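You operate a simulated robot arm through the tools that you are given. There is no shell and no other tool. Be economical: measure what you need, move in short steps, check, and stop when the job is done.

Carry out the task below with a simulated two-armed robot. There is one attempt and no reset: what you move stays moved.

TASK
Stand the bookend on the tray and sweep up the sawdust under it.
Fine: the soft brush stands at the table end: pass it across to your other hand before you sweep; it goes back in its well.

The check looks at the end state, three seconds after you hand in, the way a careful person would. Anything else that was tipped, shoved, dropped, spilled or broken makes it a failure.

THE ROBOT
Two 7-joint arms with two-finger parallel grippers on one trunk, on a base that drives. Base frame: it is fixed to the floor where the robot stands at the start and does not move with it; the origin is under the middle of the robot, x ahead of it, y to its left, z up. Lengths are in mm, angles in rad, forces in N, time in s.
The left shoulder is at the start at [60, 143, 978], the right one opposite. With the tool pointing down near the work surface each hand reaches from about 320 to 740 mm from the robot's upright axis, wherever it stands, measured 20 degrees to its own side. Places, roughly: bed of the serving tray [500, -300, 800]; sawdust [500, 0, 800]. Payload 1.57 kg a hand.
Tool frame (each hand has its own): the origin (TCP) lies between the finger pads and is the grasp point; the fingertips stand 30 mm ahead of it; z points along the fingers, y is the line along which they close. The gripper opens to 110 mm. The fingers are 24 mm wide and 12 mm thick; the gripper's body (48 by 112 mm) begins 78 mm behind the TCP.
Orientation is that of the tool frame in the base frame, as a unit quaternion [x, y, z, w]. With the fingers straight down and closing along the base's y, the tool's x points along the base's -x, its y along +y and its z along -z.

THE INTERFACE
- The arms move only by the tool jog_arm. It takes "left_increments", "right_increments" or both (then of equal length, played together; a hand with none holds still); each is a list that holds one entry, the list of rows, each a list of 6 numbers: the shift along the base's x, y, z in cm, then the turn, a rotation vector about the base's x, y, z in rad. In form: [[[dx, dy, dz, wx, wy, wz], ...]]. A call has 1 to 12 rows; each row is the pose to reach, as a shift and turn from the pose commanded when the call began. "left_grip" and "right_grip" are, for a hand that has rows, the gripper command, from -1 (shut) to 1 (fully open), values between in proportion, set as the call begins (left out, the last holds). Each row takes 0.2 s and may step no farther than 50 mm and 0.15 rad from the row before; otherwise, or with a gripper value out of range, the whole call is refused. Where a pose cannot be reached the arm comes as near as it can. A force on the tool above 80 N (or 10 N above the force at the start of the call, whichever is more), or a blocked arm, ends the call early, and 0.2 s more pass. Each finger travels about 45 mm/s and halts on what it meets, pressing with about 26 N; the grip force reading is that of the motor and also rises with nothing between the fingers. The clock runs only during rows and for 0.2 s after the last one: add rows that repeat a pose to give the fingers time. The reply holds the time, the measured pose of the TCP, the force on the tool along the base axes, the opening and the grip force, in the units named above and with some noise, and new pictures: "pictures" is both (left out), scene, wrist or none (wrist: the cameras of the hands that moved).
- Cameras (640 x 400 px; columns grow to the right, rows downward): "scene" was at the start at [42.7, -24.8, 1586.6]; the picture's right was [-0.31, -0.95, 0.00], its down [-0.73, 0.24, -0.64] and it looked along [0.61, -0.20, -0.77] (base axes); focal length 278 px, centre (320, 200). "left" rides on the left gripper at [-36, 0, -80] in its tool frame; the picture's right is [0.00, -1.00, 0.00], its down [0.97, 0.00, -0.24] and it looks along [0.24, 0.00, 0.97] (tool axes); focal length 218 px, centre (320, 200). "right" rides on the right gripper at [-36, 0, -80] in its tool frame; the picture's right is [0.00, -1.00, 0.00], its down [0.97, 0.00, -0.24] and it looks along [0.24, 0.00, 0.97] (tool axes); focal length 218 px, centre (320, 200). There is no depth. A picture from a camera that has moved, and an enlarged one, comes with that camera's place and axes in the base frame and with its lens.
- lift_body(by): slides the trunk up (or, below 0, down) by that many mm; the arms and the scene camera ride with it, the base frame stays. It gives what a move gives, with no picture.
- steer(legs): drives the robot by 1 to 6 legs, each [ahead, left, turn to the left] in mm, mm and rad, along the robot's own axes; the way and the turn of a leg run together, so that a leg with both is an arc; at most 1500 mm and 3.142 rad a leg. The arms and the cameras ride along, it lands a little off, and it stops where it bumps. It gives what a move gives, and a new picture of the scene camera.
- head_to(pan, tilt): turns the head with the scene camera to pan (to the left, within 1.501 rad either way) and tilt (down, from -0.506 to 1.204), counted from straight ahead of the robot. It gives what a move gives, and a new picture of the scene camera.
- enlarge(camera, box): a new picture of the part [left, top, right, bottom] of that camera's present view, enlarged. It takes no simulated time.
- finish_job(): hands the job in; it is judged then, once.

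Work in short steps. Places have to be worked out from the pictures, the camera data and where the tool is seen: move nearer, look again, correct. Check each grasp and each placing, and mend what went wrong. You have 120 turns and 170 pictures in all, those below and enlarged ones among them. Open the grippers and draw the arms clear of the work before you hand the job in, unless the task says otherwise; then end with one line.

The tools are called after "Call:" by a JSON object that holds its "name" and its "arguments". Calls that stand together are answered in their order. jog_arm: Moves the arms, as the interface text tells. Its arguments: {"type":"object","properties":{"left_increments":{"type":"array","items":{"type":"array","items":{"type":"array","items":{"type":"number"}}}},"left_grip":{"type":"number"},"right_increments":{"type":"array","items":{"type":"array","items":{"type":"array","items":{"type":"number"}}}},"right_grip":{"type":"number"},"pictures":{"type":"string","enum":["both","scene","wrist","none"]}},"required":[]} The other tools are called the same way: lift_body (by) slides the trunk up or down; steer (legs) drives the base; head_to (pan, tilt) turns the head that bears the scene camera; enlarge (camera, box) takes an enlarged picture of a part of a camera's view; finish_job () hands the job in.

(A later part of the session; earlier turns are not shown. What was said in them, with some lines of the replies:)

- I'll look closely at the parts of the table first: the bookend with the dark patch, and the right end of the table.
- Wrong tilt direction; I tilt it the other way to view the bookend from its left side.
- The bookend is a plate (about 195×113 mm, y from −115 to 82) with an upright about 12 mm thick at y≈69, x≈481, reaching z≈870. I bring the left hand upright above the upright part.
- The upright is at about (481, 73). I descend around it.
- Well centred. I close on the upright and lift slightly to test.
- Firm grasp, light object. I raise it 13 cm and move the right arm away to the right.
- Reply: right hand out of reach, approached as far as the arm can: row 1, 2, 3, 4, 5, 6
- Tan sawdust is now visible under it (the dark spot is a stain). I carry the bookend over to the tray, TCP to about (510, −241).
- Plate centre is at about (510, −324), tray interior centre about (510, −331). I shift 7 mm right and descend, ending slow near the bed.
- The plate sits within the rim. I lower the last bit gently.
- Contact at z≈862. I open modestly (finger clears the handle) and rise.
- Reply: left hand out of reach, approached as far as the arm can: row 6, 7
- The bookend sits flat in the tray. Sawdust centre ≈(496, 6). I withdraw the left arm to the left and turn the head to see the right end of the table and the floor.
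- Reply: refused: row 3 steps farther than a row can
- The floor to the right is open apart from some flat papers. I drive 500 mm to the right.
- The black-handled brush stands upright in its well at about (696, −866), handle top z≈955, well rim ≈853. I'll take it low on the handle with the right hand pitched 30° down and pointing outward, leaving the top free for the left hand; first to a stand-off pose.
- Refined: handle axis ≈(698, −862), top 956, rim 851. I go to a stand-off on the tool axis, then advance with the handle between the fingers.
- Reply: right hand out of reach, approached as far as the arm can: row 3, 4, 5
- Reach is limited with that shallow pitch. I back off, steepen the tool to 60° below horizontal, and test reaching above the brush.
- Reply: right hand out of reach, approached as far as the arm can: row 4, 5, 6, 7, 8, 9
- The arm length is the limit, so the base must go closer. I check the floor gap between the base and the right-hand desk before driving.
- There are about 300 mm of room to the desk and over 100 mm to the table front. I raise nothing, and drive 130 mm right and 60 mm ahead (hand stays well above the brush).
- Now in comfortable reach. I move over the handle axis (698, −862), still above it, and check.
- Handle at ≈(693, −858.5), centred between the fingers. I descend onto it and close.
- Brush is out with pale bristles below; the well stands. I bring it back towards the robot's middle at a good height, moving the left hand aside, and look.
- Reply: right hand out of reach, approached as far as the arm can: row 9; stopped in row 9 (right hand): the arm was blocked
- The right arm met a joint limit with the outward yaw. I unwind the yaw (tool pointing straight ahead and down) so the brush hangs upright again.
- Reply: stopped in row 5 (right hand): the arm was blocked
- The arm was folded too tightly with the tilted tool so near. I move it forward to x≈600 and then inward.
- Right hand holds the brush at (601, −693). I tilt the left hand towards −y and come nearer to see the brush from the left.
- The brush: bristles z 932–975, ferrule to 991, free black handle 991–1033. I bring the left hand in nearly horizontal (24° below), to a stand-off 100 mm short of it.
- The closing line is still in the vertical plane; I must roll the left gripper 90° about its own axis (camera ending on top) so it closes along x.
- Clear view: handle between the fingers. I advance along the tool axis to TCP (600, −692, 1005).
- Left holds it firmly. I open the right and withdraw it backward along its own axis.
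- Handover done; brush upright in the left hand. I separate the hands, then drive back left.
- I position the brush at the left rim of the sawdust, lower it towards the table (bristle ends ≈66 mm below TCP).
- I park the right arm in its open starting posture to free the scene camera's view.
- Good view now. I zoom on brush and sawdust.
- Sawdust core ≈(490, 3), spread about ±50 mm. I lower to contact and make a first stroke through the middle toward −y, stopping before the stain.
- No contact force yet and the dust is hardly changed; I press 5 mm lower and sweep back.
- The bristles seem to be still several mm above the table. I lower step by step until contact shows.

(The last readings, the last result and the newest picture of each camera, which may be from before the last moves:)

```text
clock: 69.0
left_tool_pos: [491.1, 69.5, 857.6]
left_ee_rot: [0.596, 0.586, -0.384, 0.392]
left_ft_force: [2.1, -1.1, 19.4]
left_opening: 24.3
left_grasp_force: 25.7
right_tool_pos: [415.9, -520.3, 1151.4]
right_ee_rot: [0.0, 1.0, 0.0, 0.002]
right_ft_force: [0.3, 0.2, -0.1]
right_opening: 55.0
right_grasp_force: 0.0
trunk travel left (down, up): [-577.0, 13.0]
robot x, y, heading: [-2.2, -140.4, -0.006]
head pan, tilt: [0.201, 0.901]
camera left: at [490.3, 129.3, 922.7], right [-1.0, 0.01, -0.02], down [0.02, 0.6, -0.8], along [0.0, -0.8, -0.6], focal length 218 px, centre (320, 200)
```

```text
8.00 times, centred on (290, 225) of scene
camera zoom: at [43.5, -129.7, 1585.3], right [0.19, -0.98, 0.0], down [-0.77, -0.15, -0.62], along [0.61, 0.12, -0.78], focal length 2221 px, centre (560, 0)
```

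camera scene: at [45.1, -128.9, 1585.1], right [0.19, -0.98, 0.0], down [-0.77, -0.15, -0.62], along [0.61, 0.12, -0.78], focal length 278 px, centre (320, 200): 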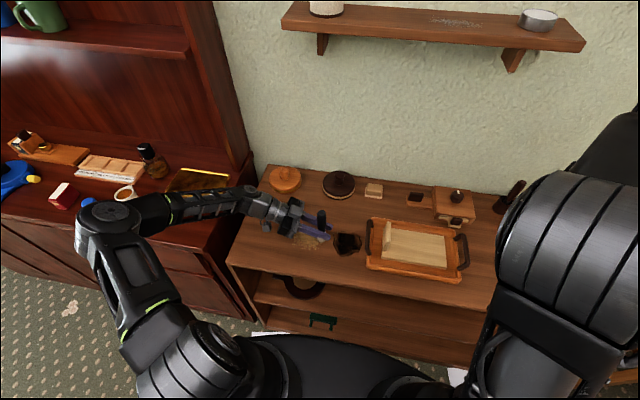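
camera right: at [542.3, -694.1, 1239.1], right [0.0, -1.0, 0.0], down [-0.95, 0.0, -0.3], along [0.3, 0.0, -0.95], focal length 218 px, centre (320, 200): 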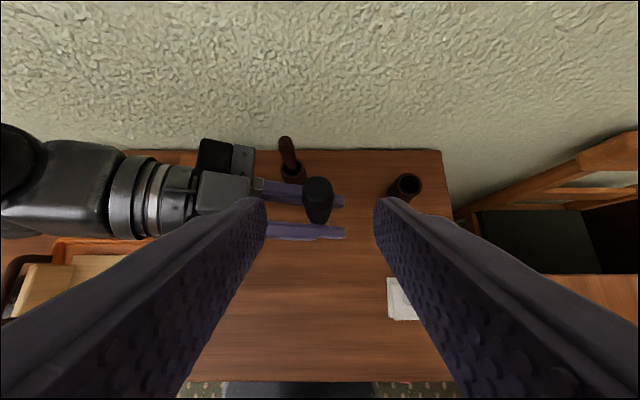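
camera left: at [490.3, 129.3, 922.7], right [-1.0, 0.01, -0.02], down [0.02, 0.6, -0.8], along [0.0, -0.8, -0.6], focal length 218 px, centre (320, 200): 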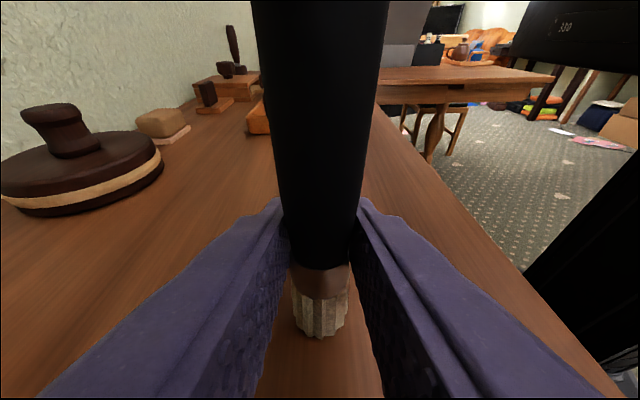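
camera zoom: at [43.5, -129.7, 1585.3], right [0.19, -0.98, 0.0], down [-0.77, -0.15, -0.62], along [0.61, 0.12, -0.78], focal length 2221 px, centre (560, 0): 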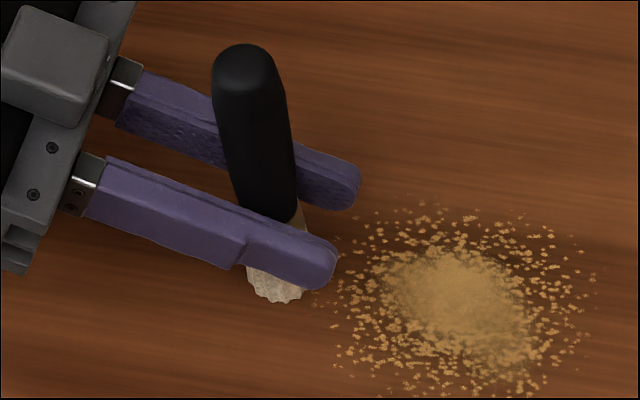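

Contact at TCP z≈858. I ease to a light press and sweep across the middle once to see the effect.

Call:
{"name": "jog_arm", "arguments": {"left_increments": [[[0, 0, 0.1, 0, 0, 0], [0, -2, 0.1, 0, 0, 0], [0, -4, 0.1, 0, 0, 0], [0, -6, 0.1, 0, 0, 0], [0, -8, 0.1, 0, 0, 0], [0, -10, 0.1, 0, 0, 0], [0, -12.5, 0.1, 0, 0, 0], [0, -12.5, 0.1, 0, 0, 0]]], "pictures": "none"}}

Call:
{"name": "enlarge", "arguments": {"camera": "scene", "box": [230, 190, 390, 290]}}

```text
clock: 70.8
left_tool_pos: [491.4, -56.0, 856.4]
left_ee_rot: [0.596, 0.586, -0.386, 0.391]
left_ft_force: [0.4, 3.6, 12.1]
left_opening: 23.9
left_grasp_force: 25.8
right_tool_pos: [415.9, -520.5, 1151.1]
right_ee_rot: [0.0, 1.0, -0.001, 0.0]
right_ft_force: [0.9, -0.3, 0.4]
right_opening: 55.0
right_grasp_force: 0.1
trunk travel left (down, up): [-577.0, 13.0]
robot x, y, heading: [2.3, -144.4, -0.008]
head pan, tilt: [0.201, 0.901]
```

```text
4.00 times, centred on (310, 240) of scene
camera zoom: at [44.3, -128.9, 1585.1], right [0.19, -0.98, 0.0], down [-0.77, -0.15, -0.62], along [0.61, 0.12, -0.78], focal length 1110 px, centre (360, 40)
```

zoom: 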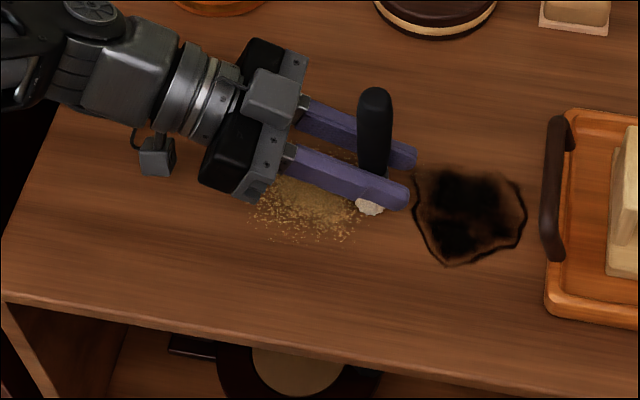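

Contact is kept at 12 N. I sweep back to the left along x≈480 and look at the whole patch.

Call:
{"name": "jog_arm", "arguments": {"left_increments": [[[-1.2, 0, 0, 0, 0, 0], [-1.2, 2, 0, 0, 0, 0], [-1.2, 4, 0, 0, 0, 0], [-1.2, 6, 0, 0, 0, 0], [-1.2, 8, 0, 0, 0, 0], [-1.2, 10, 0, 0, 0, 0], [-1.2, 13, 0, 0, 0, 0], [-1.2, 15, 1, 0, 0, 0], [-1.2, 15, 1, 0, 0, 0]]], "pictures": "none"}}

Call:
{"name": "enlarge", "arguments": {"camera": "scene", "box": [230, 190, 390, 290]}}

```text
clock: 72.8
left_tool_pos: [478.9, 95.9, 865.8]
left_ee_rot: [0.596, 0.586, -0.386, 0.39]
left_ft_force: [-1.1, -4.4, -2.7]
left_opening: 24.0
left_grasp_force: 25.8
right_tool_pos: [416.4, -520.1, 1150.7]
right_ee_rot: [0.001, 1.0, 0.0, 0.0]
right_ft_force: [0.2, -0.3, 0.3]
right_opening: 55.0
right_grasp_force: 0.0
trunk travel left (down, up): [-577.0, 13.0]
robot x, y, heading: [2.3, -141.6, -0.011]
head pan, tilt: [0.201, 0.901]
```

```text
4.00 times, centred on (310, 240) of scene
camera zoom: at [45.1, -129.4, 1585.0], right [0.19, -0.98, 0.0], down [-0.77, -0.15, -0.62], along [0.61, 0.12, -0.78], focal length 1110 px, centre (360, 40)
```

zoom: 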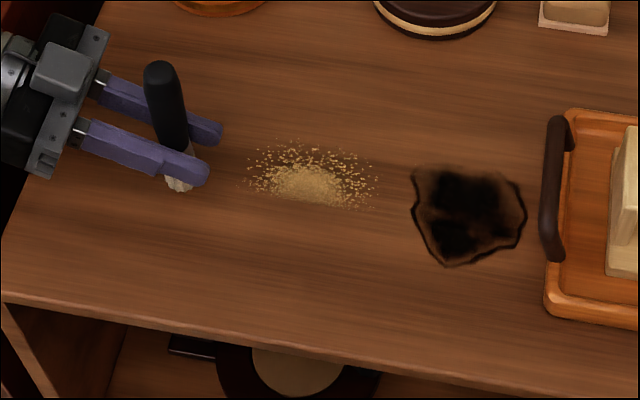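

The brush cleans: the near half of the sawdust is gone. I continue with strokes farther back (x≈495 out, 507 back).

Call:
{"name": "jog_arm", "arguments": {"left_increments": [[[1.6, -1, 0, 0, 0, 0], [1.6, -1.5, -1, 0, 0, 0], [1.6, -4, -1, 0, 0, 0], [1.6, -7, -1, 0, 0, 0], [1.6, -10, -1, 0, 0, 0], [1.6, -13, -1, 0, 0, 0], [1.6, -15.7, -1, 0, 0, 0], [2.8, -15.7, -1, 0, 0, 0], [2.8, -12, -1, 0, 0, 0], [2.8, -8, -1, 0, 0, 0], [2.8, -4, -1, 0, 0, 0], [2.8, 0, -1, 0, 0, 0]]], "pictures": "none"}}

Call:
{"name": "enlarge", "arguments": {"camera": "scene", "box": [230, 190, 390, 290]}}

```text
clock: 75.4
left_tool_pos: [506.4, 97.1, 854.9]
left_ee_rot: [0.596, 0.586, -0.386, 0.391]
left_ft_force: [-0.8, -1.3, 3.9]
left_opening: 24.2
left_grasp_force: 26.0
right_tool_pos: [416.5, -518.1, 1150.5]
right_ee_rot: [0.001, 1.0, -0.001, -0.001]
right_ft_force: [-0.4, -0.6, 0.0]
right_opening: 55.1
right_grasp_force: 0.0
trunk travel left (down, up): [-577.0, 13.0]
robot x, y, heading: [1.5, -142.3, -0.016]
head pan, tilt: [0.201, 0.901]
```

```text
4.00 times, centred on (310, 240) of scene
camera zoom: at [44.8, -129.1, 1585.0], right [0.19, -0.98, 0.0], down [-0.77, -0.15, -0.62], along [0.61, 0.12, -0.78], focal length 1110 px, centre (360, 40)
```

zoom: 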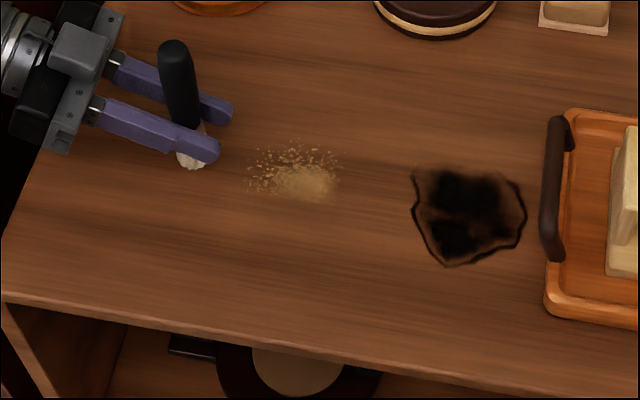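

Call:
{"name": "jog_arm", "arguments": {"left_increments": [[[-1, -1, -0.15, 0, 0, 0], [-1, -3.5, -0.15, 0, 0, 0], [-1, -6, -0.15, 0, 0, 0], [-1, -8.5, -0.15, 0, 0, 0], [-1, -11, -0.15, 0, 0, 0], [-1, -14, -0.15, 0, 0, 0], [0.5, -14, -0.15, 0, 0, 0], [0.5, -11, -0.15, 0, 0, 0], [0.5, -8.5, -0.15, 0, 0, 0], [0.5, -6, -0.15, 0, 0, 0], [0.5, -3.5, -0.15, 0, 0, 0], [0.5, -1, -0.15, 0, 0, 0]]], "pictures": "none"}}

Call:
{"name": "enlarge", "arguments": {"camera": "scene", "box": [230, 190, 390, 290]}}

```text
clock: 78.0
left_tool_pos: [512.2, 85.0, 853.2]
left_ee_rot: [0.596, 0.587, -0.385, 0.391]
left_ft_force: [0.0, -0.5, 4.0]
left_opening: 23.9
left_grasp_force: 25.7
right_tool_pos: [417.2, -519.0, 1150.7]
right_ee_rot: [0.001, 1.0, 0.0, 0.0]
right_ft_force: [0.4, -0.6, -0.2]
right_opening: 55.0
right_grasp_force: 0.1
trunk travel left (down, up): [-577.0, 13.0]
robot x, y, heading: [-1.1, -141.3, -0.012]
head pan, tilt: [0.201, 0.901]
```

```text
4.00 times, centred on (310, 240) of scene
camera zoom: at [44.9, -129.0, 1585.1], right [0.19, -0.98, 0.0], down [-0.77, -0.15, -0.62], along [0.61, 0.12, -0.78], focal length 1110 px, centre (360, 40)
```

zoom: 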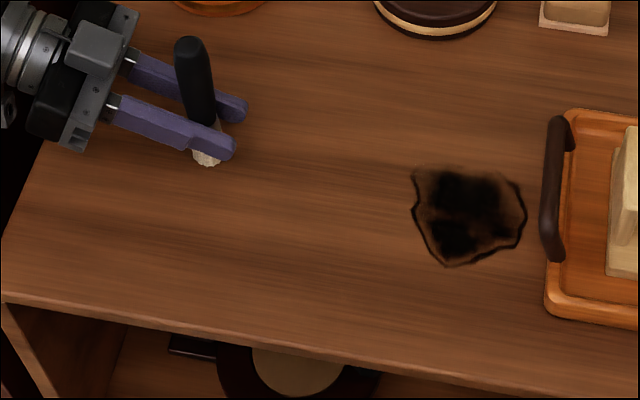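

The table is clean; only the stain remains. I lift the brush clear and check the spot closely.

Call:
{"name": "jog_arm", "arguments": {"left_increments": [[[0, 0, 4, 0, 0, 0], [0, 0, 8, 0, 0, 0], [1, -2, 12, 0, 0, 0], [2, -4, 16, 0, 0, 0], [3, -6, 18.5, 0, 0, 0], [3, -6, 18.5, 0, 0, 0]]], "pictures": "wrist"}}

Call:
{"name": "enlarge", "arguments": {"camera": "scene", "box": [260, 205, 380, 280]}}

```text
clock: 79.4
left_tool_pos: [539.5, 25.8, 1038.5]
left_ee_rot: [0.595, 0.586, -0.386, 0.391]
left_ft_force: [-0.1, -0.5, -0.2]
left_opening: 23.5
left_grasp_force: 26.4
right_tool_pos: [418.2, -519.2, 1152.0]
right_ee_rot: [0.001, 1.0, 0.0, 0.0]
right_ft_force: [0.0, 0.5, 0.1]
right_opening: 55.0
right_grasp_force: 0.0
trunk travel left (down, up): [-577.0, 13.0]
robot x, y, heading: [0.8, -143.3, -0.016]
head pan, tilt: [0.201, 0.901]
camera left: at [540.1, 84.3, 1104.8], right [-1.0, 0.01, -0.01], down [0.01, 0.61, -0.8], along [0.0, -0.8, -0.61], focal length 218 px, centre (320, 200)
```

left: 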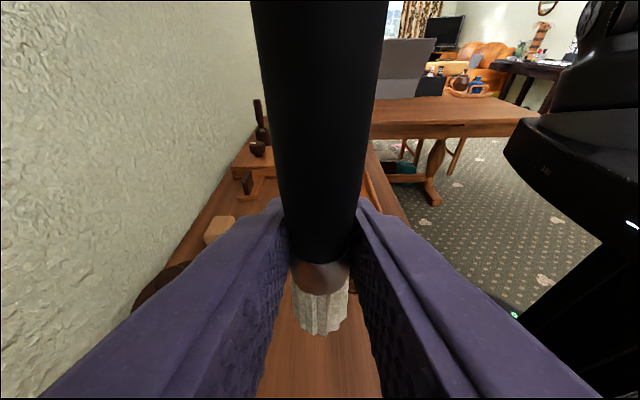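

```text
5.33 times, centred on (320, 242) of scene
camera zoom: at [45.1, -128.7, 1585.1], right [0.19, -0.98, 0.0], down [-0.77, -0.15, -0.62], along [0.61, 0.12, -0.78], focal length 1480 px, centre (320, -27)
```

zoom: 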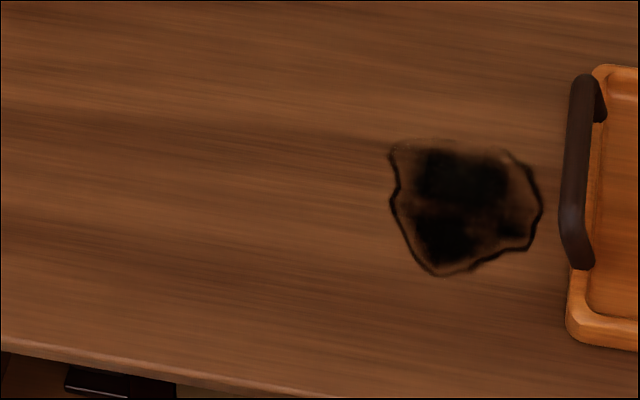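

Clean. I drive back to the brush's end of the table.

Call:
{"name": "steer", "arguments": {"legs": [[0, -480, 0.012], [57, 0, 0]]}}

```text
clock: 82.8
left_tool_pos: [595.1, -449.8, 1037.8]
left_ee_rot: [0.588, 0.594, -0.382, 0.395]
left_ft_force: [0.0, -0.1, -0.4]
left_opening: 23.6
left_grasp_force: 26.2
right_tool_pos: [485.3, -996.2, 1151.7]
right_ee_rot: [-0.012, 1.0, -0.001, -0.001]
right_ft_force: [-0.3, 0.5, 0.2]
right_opening: 55.1
right_grasp_force: 0.0
trunk travel left (down, up): [-577.0, 13.0]
robot x, y, heading: [56.6, -634.4, 0.011]
head pan, tilt: [0.201, 0.901]
camera scene: at [104.2, -615.6, 1585.0], right [0.21, -0.98, 0.0], down [-0.77, -0.17, -0.62], along [0.61, 0.13, -0.78], focal length 278 px, centre (320, 200)
```

scene: 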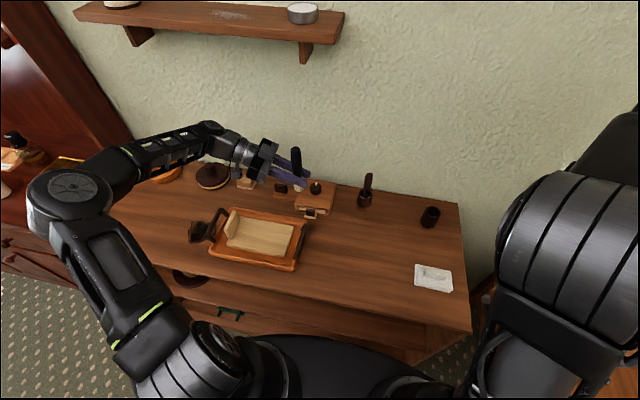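

I stage the right hand: tilt it 31° as before and bring it to a stand-off behind and above the handover place.

Call:
{"name": "jog_arm", "arguments": {"right_increments": [[[2, 3, 0, 0, -0.11, 0], [4, 6, 0, 0, -0.22, 0], [6, 9, 0, 0, -0.33, 0], [6.5, 12, 0.5, 0, -0.44, 0], [6.5, 15, 1, 0, -0.55, 0], [6.5, 17, 1, 0, -0.55, 0], [6.5, 17, 1, 0, -0.55, 0]]], "left_increments": [[[0, 0, 0, 0, 0, 0], [0, -4, 0, 0, 0, 0], [0, -8, -1, 0, 0, 0], [0, -12, -2, 0, 0, 0], [0.2, -16, -3, 0, 0, 0], [0.4, -16, -3.7, 0, 0, 0], [0.4, -16, -3.7, 0, 0, 0]]], "pictures": "both"}}

```text
clock: 84.4
left_tool_pos: [595.4, -611.6, 1000.9]
left_ee_rot: [0.589, 0.594, -0.38, 0.395]
left_ft_force: [0.5, 0.1, -0.7]
left_opening: 23.8
left_grasp_force: 26.2
right_tool_pos: [548.3, -826.8, 1159.7]
right_ee_rot: [-0.01, 0.962, -0.004, 0.273]
right_ft_force: [-0.3, -0.6, 0.1]
right_opening: 54.8
right_grasp_force: 0.0
trunk travel left (down, up): [-577.0, 13.0]
robot x, y, heading: [55.6, -630.8, 0.009]
head pan, tilt: [0.201, 0.901]
camera scene: at [101.7, -616.0, 1585.1], right [0.21, -0.98, 0.0], down [-0.77, -0.17, -0.62], along [0.61, 0.13, -0.78], focal length 278 px, centre (320, 200)
camera right: at [536.9, -826.6, 1247.2], right [0.02, -1.0, 0.01], down [-0.95, -0.02, -0.3], along [0.3, -0.01, -0.95], focal length 218 px, centre (320, 200)
camera left: at [594.9, -551.6, 1067.2], right [-1.0, -0.02, -0.01], down [0.0, 0.61, -0.79], along [0.02, -0.79, -0.61], focal length 218 px, centre (320, 200)
```

scene: 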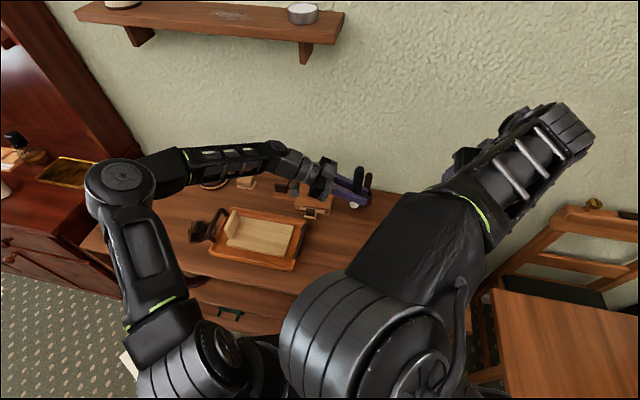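
right: 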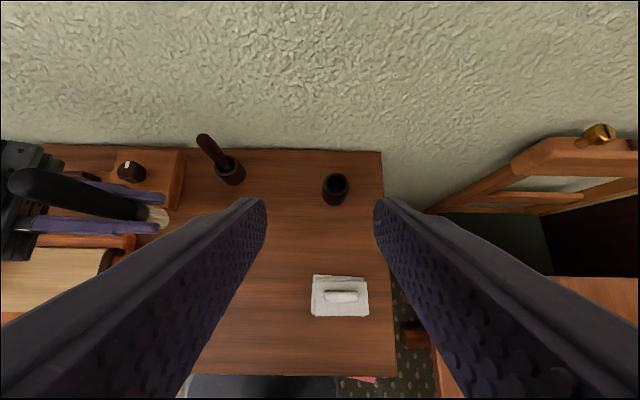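
left: 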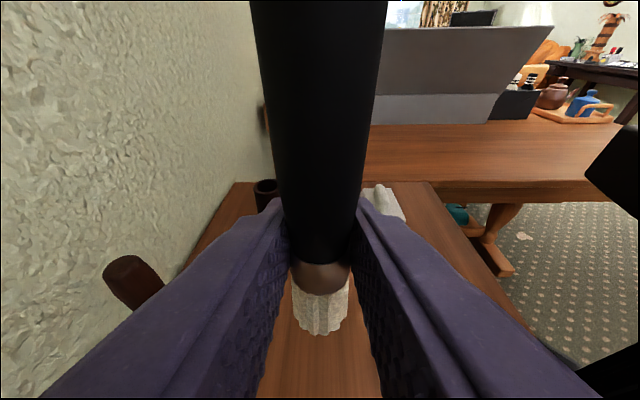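

Call:
{"name": "jog_arm", "arguments": {"left_increments": [[[0.2, -3, 0, 0, 0, 0], [0.4, -6, 0, 0, 0, 0], [0.5, -9.4, 0, 0, 0, 0], [0.5, -9.4, 0, 0, 0, 0], [0.5, -9.4, 0, 0, 0, 0], [0.5, -9.4, 0, 0, 0, 0]]], "right_increments": [[[0, 2, 0, 0, 0, 0], [0, 4, 0, 0, 0, 0], [0, 6, 0, 0, 0, 0], [0, 9, 0, 0, 0, 0], [0, 12, 0, 0, 0, 0], [0, 12, 0, 0, 0, 0]]], "pictures": "wrist"}}

```text
clock: 85.8
left_tool_pos: [601.3, -704.6, 1002.0]
left_ee_rot: [0.588, 0.594, -0.381, 0.396]
left_ft_force: [-0.5, 0.4, 0.1]
left_opening: 23.6
left_grasp_force: 25.9
right_tool_pos: [548.7, -708.1, 1157.5]
right_ee_rot: [-0.008, 0.963, -0.004, 0.27]
right_ft_force: [-1.3, -0.3, -0.7]
right_opening: 54.9
right_grasp_force: 0.0
trunk travel left (down, up): [-577.0, 13.0]
robot x, y, heading: [58.0, -632.4, 0.016]
head pan, tilt: [0.201, 0.901]
camera right: at [537.9, -707.5, 1246.0], right [0.02, -1.0, 0.01], down [-0.95, -0.02, -0.3], along [0.3, -0.01, -0.95], focal length 218 px, centre (320, 200)
camera left: at [599.3, -645.1, 1067.1], right [-1.0, -0.02, -0.01], down [0.0, 0.61, -0.8], along [0.02, -0.79, -0.61], focal length 218 px, centre (320, 200)
```

right: 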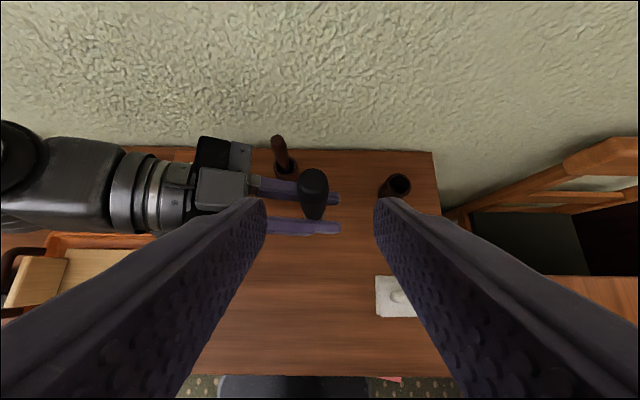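
left: 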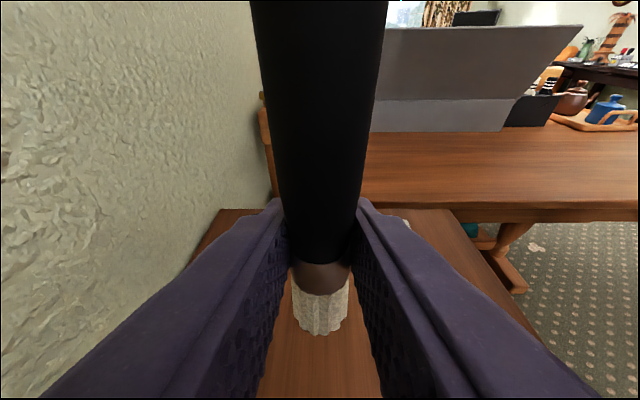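

Handle is at y≈−704, its top z≈1095. I advance the right hand along its axis onto the handle, then check before closing.

Call:
{"name": "jog_arm", "arguments": {"right_increments": [[[0, 0.4, 0, 0, 0, 0], [1.3, 0.4, -2.1, 0, 0, 0], [2.6, 0.4, -4.2, 0, 0, 0], [3.9, 0.4, -6.3, 0, 0, 0], [5.2, 0.4, -8.3, 0, 0, 0], [5.2, 0.4, -8.3, 0, 0, 0]]], "pictures": "wrist"}}

Call:
{"name": "enlarge", "arguments": {"camera": "left", "box": [0, 0, 640, 400]}}

```text
clock: 87.2
left_tool_pos: [599.4, -703.2, 1002.8]
left_ee_rot: [0.588, 0.593, -0.381, 0.396]
left_ft_force: [1.4, 0.5, -0.1]
left_opening: 23.6
left_grasp_force: 26.4
right_tool_pos: [600.5, -702.5, 1078.0]
right_ee_rot: [-0.011, 0.962, -0.002, 0.271]
right_ft_force: [-0.3, 0.2, -1.0]
right_opening: 55.0
right_grasp_force: 0.1
trunk travel left (down, up): [-577.0, 13.0]
robot x, y, heading: [56.6, -631.1, 0.015]
head pan, tilt: [0.201, 0.901]
camera right: at [589.6, -702.2, 1165.2], right [0.02, -1.0, 0.01], down [-0.95, -0.02, -0.3], along [0.3, -0.01, -0.95], focal length 218 px, centre (320, 200)
```

right: 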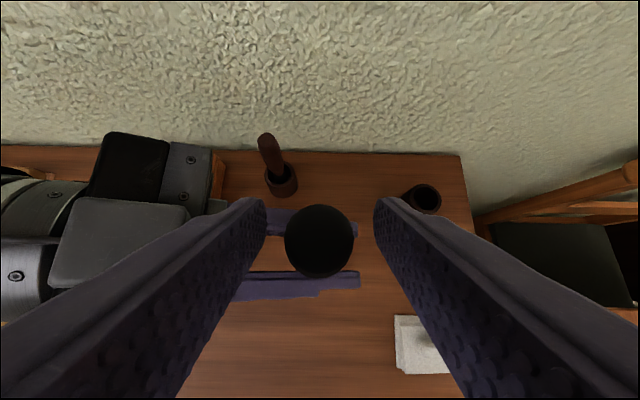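

```text
1.00 times, centred on (320, 200) of left
camera zoom: at [599.2, -645.0, 1067.2], right [-1.0, -0.02, -0.01], down [0.0, 0.61, -0.8], along [0.02, -0.79, -0.61], focal length 218 px, centre (320, 200)
```

zoom: 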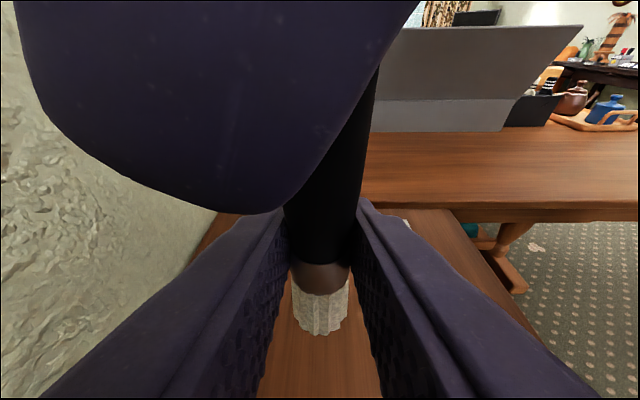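

Aligned as before. I close the right hand on the handle.

Call:
{"name": "jog_arm", "arguments": {"right_increments": [[[0, 0, 0, 0, 0, 0], [0, 0, 0, 0, 0, 0], [0, 0, 0, 0, 0, 0], [0, 0, 0, 0, 0, 0], [0, 0, 0, 0, 0, 0]]], "right_grip": -1, "pictures": "wrist"}}

```text
clock: 88.4
left_tool_pos: [600.2, -703.5, 1002.4]
left_ee_rot: [0.588, 0.593, -0.381, 0.396]
left_ft_force: [1.3, -4.2, -0.8]
left_opening: 23.6
left_grasp_force: 25.9
right_tool_pos: [600.3, -701.5, 1077.5]
right_ee_rot: [-0.011, 0.963, -0.002, 0.271]
right_ft_force: [-1.1, 3.9, 0.6]
right_opening: 24.6
right_grasp_force: 25.4
trunk travel left (down, up): [-577.0, 13.0]
robot x, y, heading: [56.9, -630.3, 0.013]
head pan, tilt: [0.201, 0.901]
camera right: at [589.6, -701.9, 1165.2], right [0.02, -1.0, 0.01], down [-0.95, -0.02, -0.3], along [0.3, 0.0, -0.95], focal length 218 px, centre (320, 200)
```

right: 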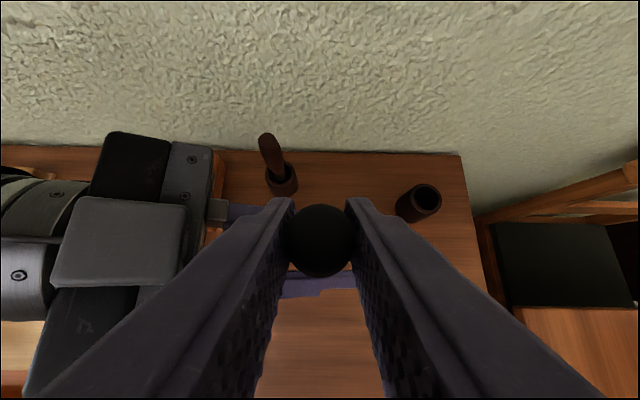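

Right holds it. I open the left and withdraw it back along its axis (+y, slightly up).

Call:
{"name": "jog_arm", "arguments": {"left_increments": [[[0, 0, 0, 0, 0, 0], [0, 0, 0, 0, 0, 0], [0, 0, 0, 0, 0, 0], [0, 3, 1.2, 0, 0, 0], [0, 6, 2.5, 0, 0, 0], [0, 9.5, 4, 0, 0, 0], [0, 13, 5.5, 0, 0, 0], [0, 17, 7, 0, 0, 0], [0, 17, 7, 0, 0, 0]]], "left_grip": 0, "pictures": "wrist"}}

```text
clock: 90.4
left_tool_pos: [602.4, -533.4, 1073.1]
left_ee_rot: [0.589, 0.593, -0.381, 0.395]
left_ft_force: [0.3, -0.9, -0.2]
left_opening: 55.2
left_grasp_force: 0.0
right_tool_pos: [601.0, -702.0, 1076.7]
right_ee_rot: [-0.011, 0.962, -0.002, 0.272]
right_ft_force: [0.2, 0.2, 0.1]
right_opening: 24.0
right_grasp_force: 25.7
trunk travel left (down, up): [-577.0, 13.0]
robot x, y, heading: [58.8, -626.3, 0.014]
head pan, tilt: [0.201, 0.901]
camera left: at [600.3, -475.1, 1139.3], right [-1.0, -0.02, -0.01], down [0.0, 0.61, -0.8], along [0.02, -0.8, -0.61], focal length 218 px, centre (320, 200)
```

left: 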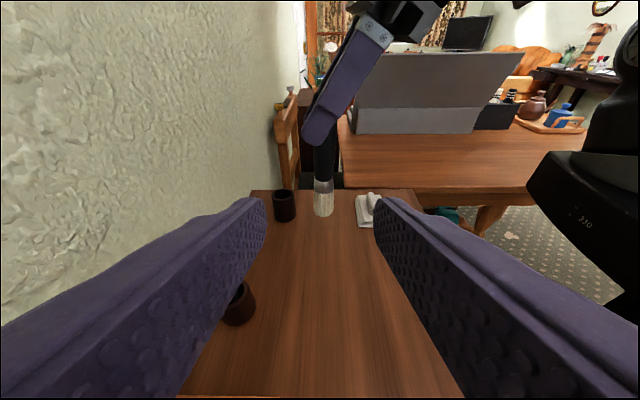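

Call:
{"name": "enlarge", "arguments": {"camera": "left", "box": [250, 100, 410, 230]}}

```text
3.08 times, centred on (330, 165) of left
camera zoom: at [600.3, -475.1, 1139.3], right [-1.0, -0.02, -0.01], down [0.0, 0.61, -0.8], along [0.02, -0.8, -0.61], focal length 672 px, centre (289, 308)
```

zoom: 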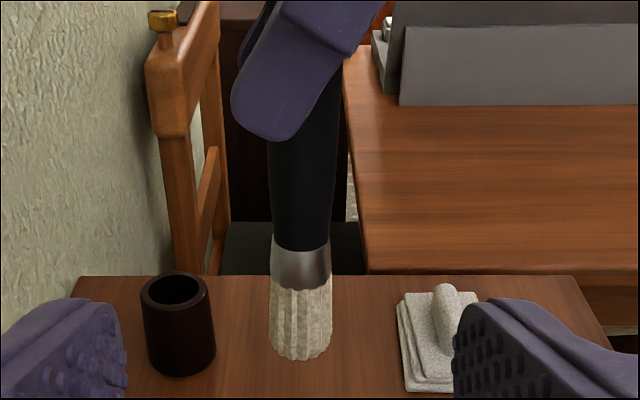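

The brush hangs upright in the right hand. I carry it above its well (≈693, −859), and look with the right and left cameras.

Call:
{"name": "jog_arm", "arguments": {"right_increments": [[[1, -3, 0, 0, 0, 0], [3, -6, 0, 0, 0, 0], [5, -9, 0, 0, 0, 0], [7, -12, 0, 0, 0, 0], [9.2, -15.7, 0, 0, 0, 0], [9.2, -15.7, 0, 0, 0, 0]]], "left_increments": [[[0, 0, 0, 0, 0, 0], [0.5, -1, 0, 0, 0, 0], [1, -2, 0, 0, 0, 0], [2, -4, 0, 0, 0, 0], [3, -5, 0, 0, 0, 0], [3, -5, 0, 0, 0, 0]]], "pictures": "wrist"}}

Call:
{"name": "enlarge", "arguments": {"camera": "left", "box": [250, 80, 410, 230]}}

```text
clock: 91.8
left_tool_pos: [632.7, -582.7, 1072.2]
left_ee_rot: [0.589, 0.594, -0.38, 0.395]
left_ft_force: [0.8, 1.2, -0.1]
left_opening: 55.0
left_grasp_force: 0.0
right_tool_pos: [692.7, -859.6, 1078.4]
right_ee_rot: [-0.011, 0.962, -0.003, 0.271]
right_ft_force: [0.3, 0.6, -0.3]
right_opening: 23.8
right_grasp_force: 25.9
trunk travel left (down, up): [-577.0, 13.0]
robot x, y, heading: [55.4, -630.5, 0.013]
head pan, tilt: [0.201, 0.901]
camera right: at [681.2, -858.1, 1166.0], right [0.02, -1.0, 0.01], down [-0.95, -0.02, -0.3], along [0.3, -0.01, -0.95], focal length 218 px, centre (320, 200)
camera left: at [630.8, -523.6, 1137.5], right [-1.0, -0.02, -0.01], down [0.0, 0.61, -0.8], along [0.02, -0.79, -0.61], focal length 218 px, centre (320, 200)
```

right: 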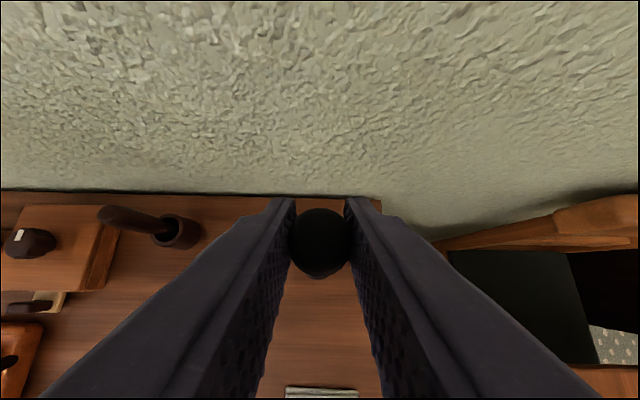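
left: 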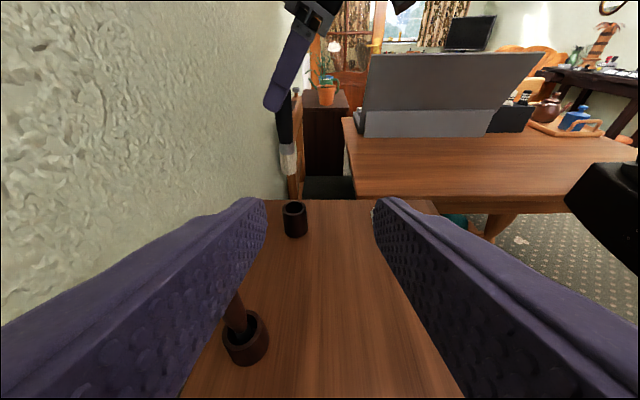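

```text
2.67 times, centred on (330, 155) of left
camera zoom: at [630.8, -523.6, 1137.5], right [-1.0, -0.02, -0.01], down [0.0, 0.61, -0.8], along [0.02, -0.79, -0.61], focal length 582 px, centre (293, 320)
```

zoom: 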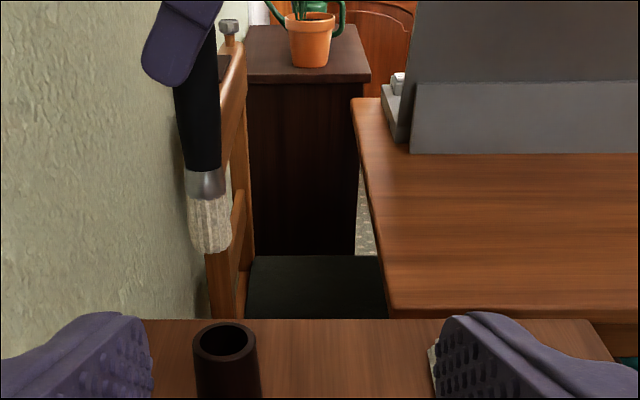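

x is aligned (both ≈692.5). I check the y alignment from the scene camera.

Call:
{"name": "head_to", "arguments": {"pan": -0.3, "tilt": 0.8}}

```text
clock: 92.8
left_tool_pos: [633.0, -583.3, 1071.8]
left_ee_rot: [0.589, 0.594, -0.38, 0.395]
left_ft_force: [0.3, -0.1, 0.4]
left_opening: 55.0
left_grasp_force: 0.0
right_tool_pos: [693.5, -859.7, 1078.6]
right_ee_rot: [-0.01, 0.962, -0.004, 0.271]
right_ft_force: [0.2, 0.0, 0.2]
right_opening: 23.6
right_grasp_force: 26.1
trunk travel left (down, up): [-577.0, 13.0]
robot x, y, heading: [58.9, -631.6, 0.014]
head pan, tilt: [-0.3, 0.799]
camera scene: at [105.6, -654.4, 1593.0], right [-0.28, -0.96, 0.0], down [-0.69, 0.2, -0.7], along [0.67, -0.2, -0.72], focal length 278 px, centre (320, 200)
```

scene: 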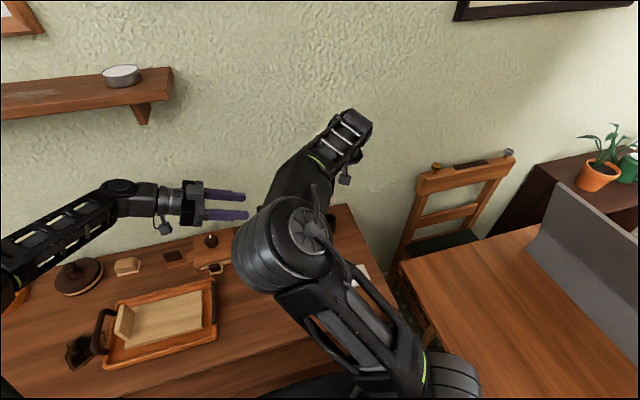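

The arm hides it. I lower the brush to just above the rim and judge y with the left camera, where row then tells y.

Call:
{"name": "jog_arm", "arguments": {"right_increments": [[[0, 0, -3, 0, 0, 0], [0, 0, -6, 0, 0, 0], [0, 0, -7.4, 0, 0, 0], [0, 0, -7.4, 0, 0, 0]]], "pictures": "none"}}

Call:
{"name": "enlarge", "arguments": {"camera": "left", "box": [250, 150, 340, 250]}}

```text
clock: 93.8
left_tool_pos: [633.0, -583.4, 1071.8]
left_ee_rot: [0.588, 0.594, -0.381, 0.396]
left_ft_force: [0.2, 0.3, 0.6]
left_opening: 54.9
left_grasp_force: 0.2
right_tool_pos: [693.6, -859.6, 1003.4]
right_ee_rot: [-0.011, 0.962, -0.003, 0.272]
right_ft_force: [-0.2, 0.0, -0.4]
right_opening: 23.6
right_grasp_force: 26.3
trunk travel left (down, up): [-577.0, 13.0]
robot x, y, heading: [60.1, -632.6, 0.013]
head pan, tilt: [-0.3, 0.799]
```

```text
4.00 times, centred on (295, 200) of left
camera zoom: at [631.1, -524.2, 1137.4], right [-1.0, -0.02, -0.01], down [0.0, 0.61, -0.8], along [0.02, -0.79, -0.61], focal length 873 px, centre (420, 200)
```

zoom: 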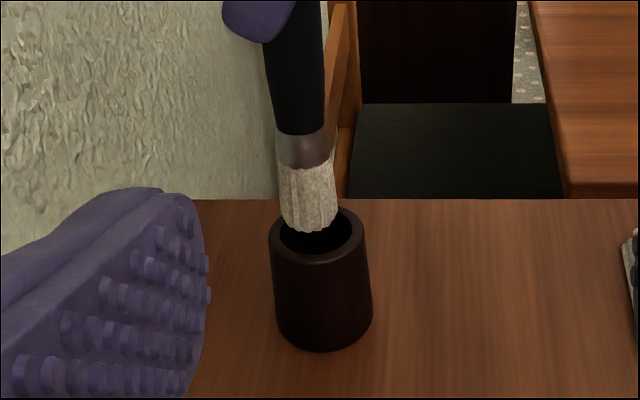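

Predicted at rim height the brush is ~2.5 mm too far in +x and ~3 mm in +y. I correct, then lower it into the well partway.

Call:
{"name": "jog_arm", "arguments": {"right_increments": [[[-0.25, -0.3, 0, 0, 0, 0], [-0.25, -0.3, -1, 0, 0, 0], [-0.25, -0.3, -2.2, 0, 0, 0], [-0.25, -0.3, -2.2, 0, 0, 0]]], "pictures": "none"}}

Call:
{"name": "enlarge", "arguments": {"camera": "left", "box": [250, 150, 340, 250]}}

```text
clock: 94.8
left_tool_pos: [632.7, -583.2, 1072.6]
left_ee_rot: [0.589, 0.593, -0.382, 0.396]
left_ft_force: [-0.6, -0.7, -0.3]
left_opening: 54.9
left_grasp_force: 0.1
right_tool_pos: [690.4, -862.3, 981.2]
right_ee_rot: [-0.011, 0.962, -0.003, 0.271]
right_ft_force: [-0.4, 0.0, -0.5]
right_opening: 23.7
right_grasp_force: 25.4
trunk travel left (down, up): [-577.0, 13.0]
robot x, y, heading: [55.7, -628.4, 0.012]
head pan, tilt: [-0.3, 0.799]
```

```text
4.00 times, centred on (295, 200) of left
camera zoom: at [631.1, -524.2, 1137.4], right [-1.0, -0.02, -0.01], down [0.0, 0.61, -0.8], along [0.02, -0.79, -0.61], focal length 873 px, centre (420, 200)
```

zoom: 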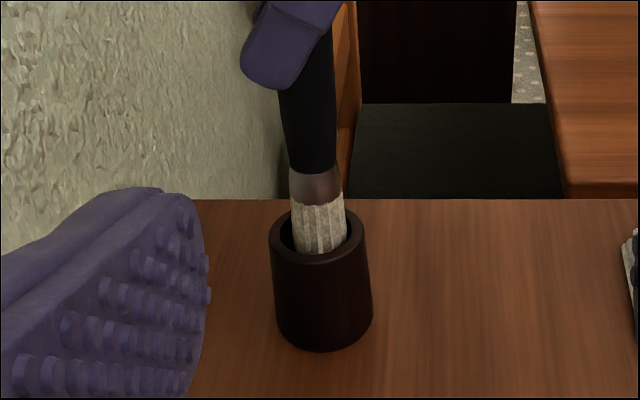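

It's entering the well. I nudge 1 mm in +x and lower on.

Call:
{"name": "jog_arm", "arguments": {"right_increments": [[[0.1, 0, -0.8, 0, 0, 0], [0.1, 0, -1.6, 0, 0, 0], [0.1, 0, -2.4, 0, 0, 0], [0.1, 0, -3, 0, 0, 0], [0.1, 0, -3, 0, 0, 0]]], "pictures": "none"}}

Call:
{"name": "enlarge", "arguments": {"camera": "left", "box": [250, 150, 340, 250]}}

```text
clock: 96.0
left_tool_pos: [633.4, -584.1, 1071.7]
left_ee_rot: [0.589, 0.593, -0.381, 0.395]
left_ft_force: [-0.1, -0.5, -0.6]
left_opening: 55.1
left_grasp_force: 0.0
right_tool_pos: [691.5, -862.1, 951.6]
right_ee_rot: [-0.01, 0.963, -0.003, 0.271]
right_ft_force: [0.0, -0.3, -0.6]
right_opening: 23.6
right_grasp_force: 25.8
trunk travel left (down, up): [-577.0, 13.0]
robot x, y, heading: [57.4, -633.4, 0.01]
head pan, tilt: [-0.3, 0.799]
```

```text
4.00 times, centred on (295, 200) of left
camera zoom: at [631.1, -524.2, 1137.4], right [-1.0, -0.02, -0.01], down [0.0, 0.61, -0.8], along [0.02, -0.79, -0.61], focal length 873 px, centre (420, 200)
```

zoom: 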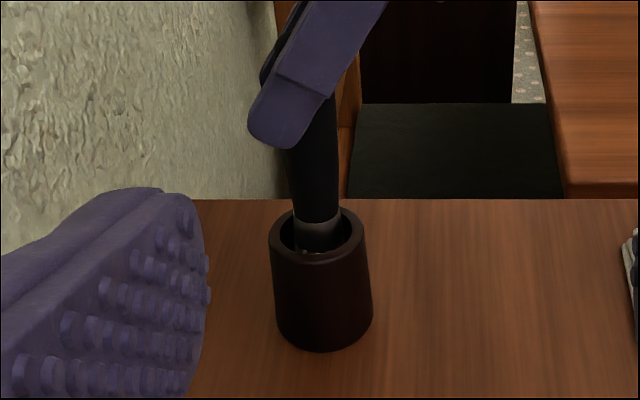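

Inside the well without force. I lower until it rests.

Call:
{"name": "jog_arm", "arguments": {"right_increments": [[[0, 0, -0.4, 0, 0, 0], [0, 0, -0.8, 0, 0, 0], [0, 0, -1.1, 0, 0, 0], [0, 0, -1.3, 0, 0, 0], [0, 0, -1.5, 0, 0, 0], [0, 0, -1.7, 0, 0, 0]]], "pictures": "none"}}

Call:
{"name": "enlarge", "arguments": {"camera": "left", "box": [250, 150, 340, 250]}}

```text
clock: 97.4
left_tool_pos: [632.7, -583.4, 1072.1]
left_ee_rot: [0.588, 0.594, -0.38, 0.396]
left_ft_force: [0.4, 0.3, -0.4]
left_opening: 55.2
left_grasp_force: 0.1
right_tool_pos: [690.2, -862.3, 936.0]
right_ee_rot: [-0.01, 0.962, -0.004, 0.274]
right_ft_force: [0.0, 1.2, 18.5]
right_opening: 23.6
right_grasp_force: 26.0
trunk travel left (down, up): [-577.0, 13.0]
robot x, y, heading: [55.9, -626.9, 0.01]
head pan, tilt: [-0.3, 0.799]
```

```text
4.00 times, centred on (295, 200) of left
camera zoom: at [629.8, -523.6, 1138.1], right [-1.0, -0.02, -0.01], down [0.0, 0.61, -0.8], along [0.02, -0.8, -0.61], focal length 873 px, centre (420, 200)
```

zoom: 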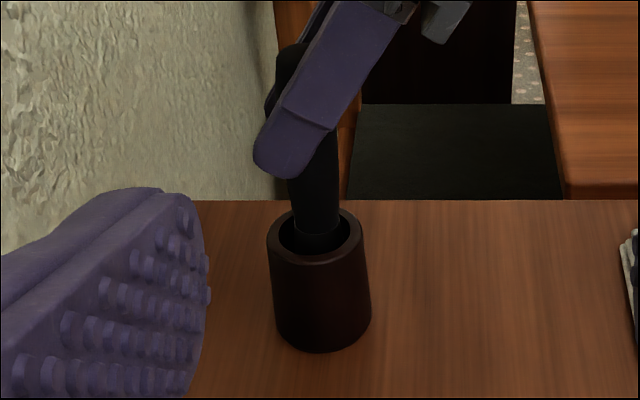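

It rests on the well's bottom (18 N). I ease 1 mm, open the right hand moderately, and rise straight up along its axis.

Call:
{"name": "jog_arm", "arguments": {"right_increments": [[[0, 0, 0.2, 0, 0, 0], [0, 0, 0.2, 0, 0, 0], [0, 0, 0.2, 0, 0, 0], [0, 0, 0.2, 0, 0, 0], [-1.2, 0, 2, 0, 0, 0], [-2.4, 0, 4, 0, 0, 0], [-4, 0, 7, 0, 0, 0], [-6, 0, 10.5, 0, 0, 0], [-8, 0, 14, 0, 0, 0], [-8, 0, 14, 0, 0, 0]]], "right_grip": 0.1, "pictures": "wrist"}}

Call:
{"name": "enlarge", "arguments": {"camera": "left", "box": [210, 100, 370, 250]}}

```text
clock: 99.6
left_tool_pos: [632.3, -583.2, 1071.4]
left_ee_rot: [0.589, 0.594, -0.381, 0.395]
left_ft_force: [1.1, 0.4, -0.6]
left_opening: 54.8
left_grasp_force: 0.0
right_tool_pos: [610.8, -862.3, 1075.5]
right_ee_rot: [-0.011, 0.962, -0.003, 0.272]
right_ft_force: [0.1, 0.1, -0.6]
right_opening: 60.5
right_grasp_force: 0.1
trunk travel left (down, up): [-577.0, 13.0]
robot x, y, heading: [55.1, -626.6, 0.014]
head pan, tilt: [-0.3, 0.799]
camera right: at [598.8, -862.3, 1162.7], right [0.02, -1.0, 0.01], down [-0.95, -0.02, -0.3], along [0.3, -0.01, -0.95], focal length 218 px, centre (320, 200)
```

right: 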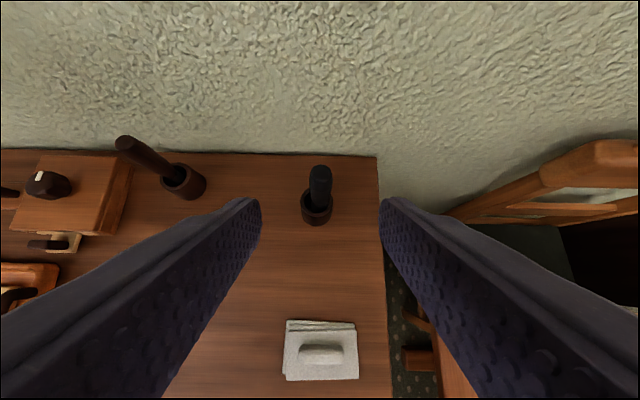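

```text
2.67 times, centred on (290, 175) of left
camera zoom: at [631.6, -524.3, 1137.2], right [-1.0, -0.02, -0.01], down [0.0, 0.61, -0.8], along [0.02, -0.79, -0.61], focal length 582 px, centre (400, 267)
```

zoom: 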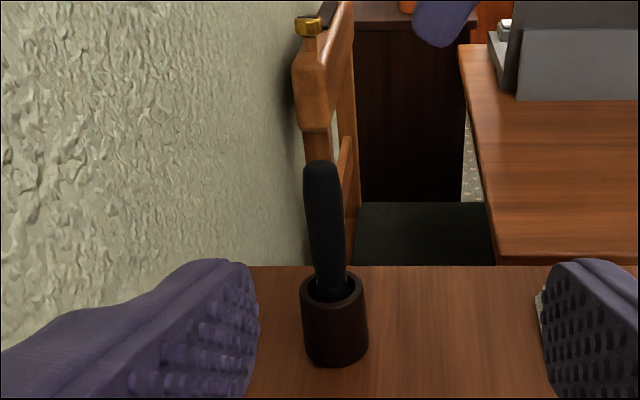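

The brush stands in its well. I open and draw both arms clear, and look over the whole scene.

Call:
{"name": "jog_arm", "arguments": {"left_increments": [[[-2, 3, 1, 0, 0, 0], [-4, 6, 2, 0, 0, 0], [-6, 9, 3, 0, 0, 0], [-8, 12, 5, 0, 0, 0], [-10, 15, 7, 0, 0, 0], [-12, 18, 9, 0, 0, 0], [-12, 22, 9, 0, 0, 0], [-12, 26, 9, 0, 0, 0]]], "right_increments": [[[0, 0, 2, 0, 0, 0], [-1, 0, 4, 0, 0.1, 0], [-3, 0, 6, 0, 0.2, 0], [-6, -2, 8, 0, 0.3, 0], [-9, -4, 8, 0, 0.4, 0], [-12, -6, 8, 0, 0.5, 0], [-14, -8, 8, 0, 0.55, 0], [-14, -8, 8, 0, 0.55, 0]]], "left_grip": 1, "right_grip": 1, "pictures": "none"}}

Call:
{"name": "head_to", "arguments": {"pan": 0.25, "tilt": 0.8}}

```text
clock: 101.4
left_tool_pos: [513.2, -393.3, 1160.4]
left_ee_rot: [0.589, 0.593, -0.381, 0.395]
left_ft_force: [0.2, 0.5, 0.5]
left_opening: 110.1
left_grasp_force: 0.0
left hand out of reach, approached as far as the arm can: row 7, 8
right_tool_pos: [469.4, -943.7, 1155.9]
right_ee_rot: [-0.011, 1.0, 0.0, 0.0]
right_ft_force: [0.4, 0.0, -0.2]
right_opening: 109.9
right_grasp_force: 0.0
trunk travel left (down, up): [-577.0, 13.0]
robot x, y, heading: [59.8, -630.0, 0.017]
head pan, tilt: [-0.3, 0.799]
```

```text
clock: 102.3
left_tool_pos: [513.4, -394.0, 1161.6]
left_ee_rot: [0.589, 0.594, -0.38, 0.395]
left_ft_force: [0.8, -0.6, 0.5]
left_opening: 110.1
left_grasp_force: 0.2
right_tool_pos: [470.4, -944.1, 1155.4]
right_ee_rot: [-0.011, 1.0, -0.001, 0.001]
right_ft_force: [-0.2, 0.2, -0.4]
right_opening: 110.2
right_grasp_force: 0.1
trunk travel left (down, up): [-577.0, 13.0]
robot x, y, heading: [59.1, -631.1, 0.007]
head pan, tilt: [0.25, 0.799]
camera scene: at [106.0, -610.7, 1593.0], right [0.26, -0.97, 0.0], down [-0.69, -0.18, -0.7], along [0.67, 0.18, -0.72], focal length 278 px, centre (320, 200)
```

scene: 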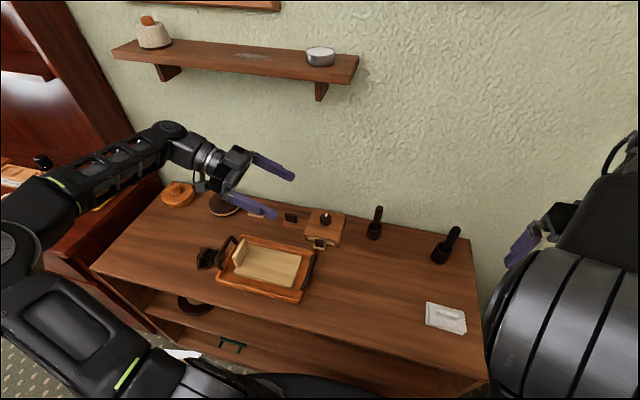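

Bookend in the tray, table clean, both brushes in their wells. I back the base off a little and take a last close look.

Call:
{"name": "steer", "arguments": {"legs": [[-200, 0, 0]]}}

Call:
{"name": "enlarge", "arguments": {"camera": "scene", "box": [60, 120, 500, 380]}}

```text
clock: 103.9
left_tool_pos: [314.0, -396.5, 1162.0]
left_ee_rot: [0.589, 0.594, -0.379, 0.396]
left_ft_force: [-0.1, 0.3, -0.2]
left_opening: 110.0
left_grasp_force: 0.1
right_tool_pos: [270.8, -946.2, 1156.2]
right_ee_rot: [-0.012, 1.0, 0.001, 0.001]
right_ft_force: [-0.2, 0.8, 0.0]
right_opening: 109.8
right_grasp_force: 0.0
trunk travel left (down, up): [-577.0, 13.0]
robot x, y, heading: [-137.8, -633.4, 0.01]
head pan, tilt: [0.25, 0.799]
camera scene: at [-93.7, -613.1, 1593.1], right [0.26, -0.97, 0.0], down [-0.69, -0.19, -0.7], along [0.67, 0.18, -0.72], focal length 278 px, centre (320, 200)
```

scene: 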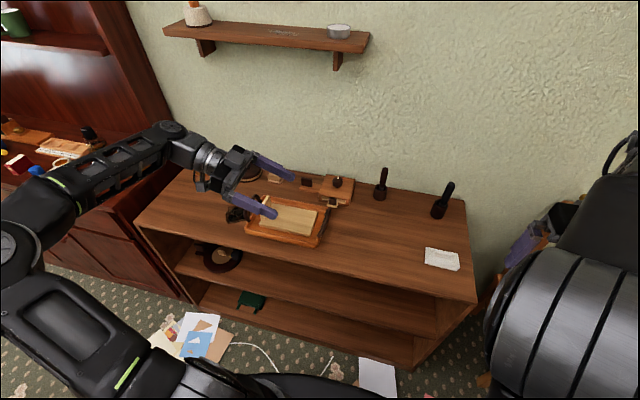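

```text
1.45 times, centred on (280, 250) of scene
camera zoom: at [-93.7, -613.1, 1593.1], right [0.26, -0.97, 0.0], down [-0.69, -0.19, -0.7], along [0.67, 0.18, -0.72], focal length 404 px, centre (378, 127)
```

zoom: 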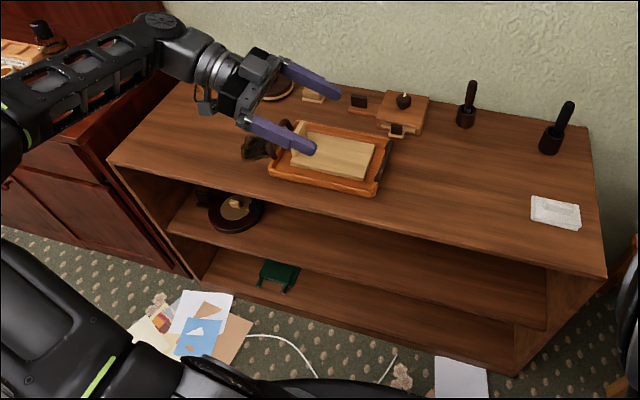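

Everything is in place and the arms are clear, so I hand the job in.

Call:
{"name": "finish_job", "arguments": {}}

```text
The job is handed in.
```

The bookend stands flat on the tray and the sawdust is swept up. I passed the brush across to my left hand before sweeping, and it is now back in its well.
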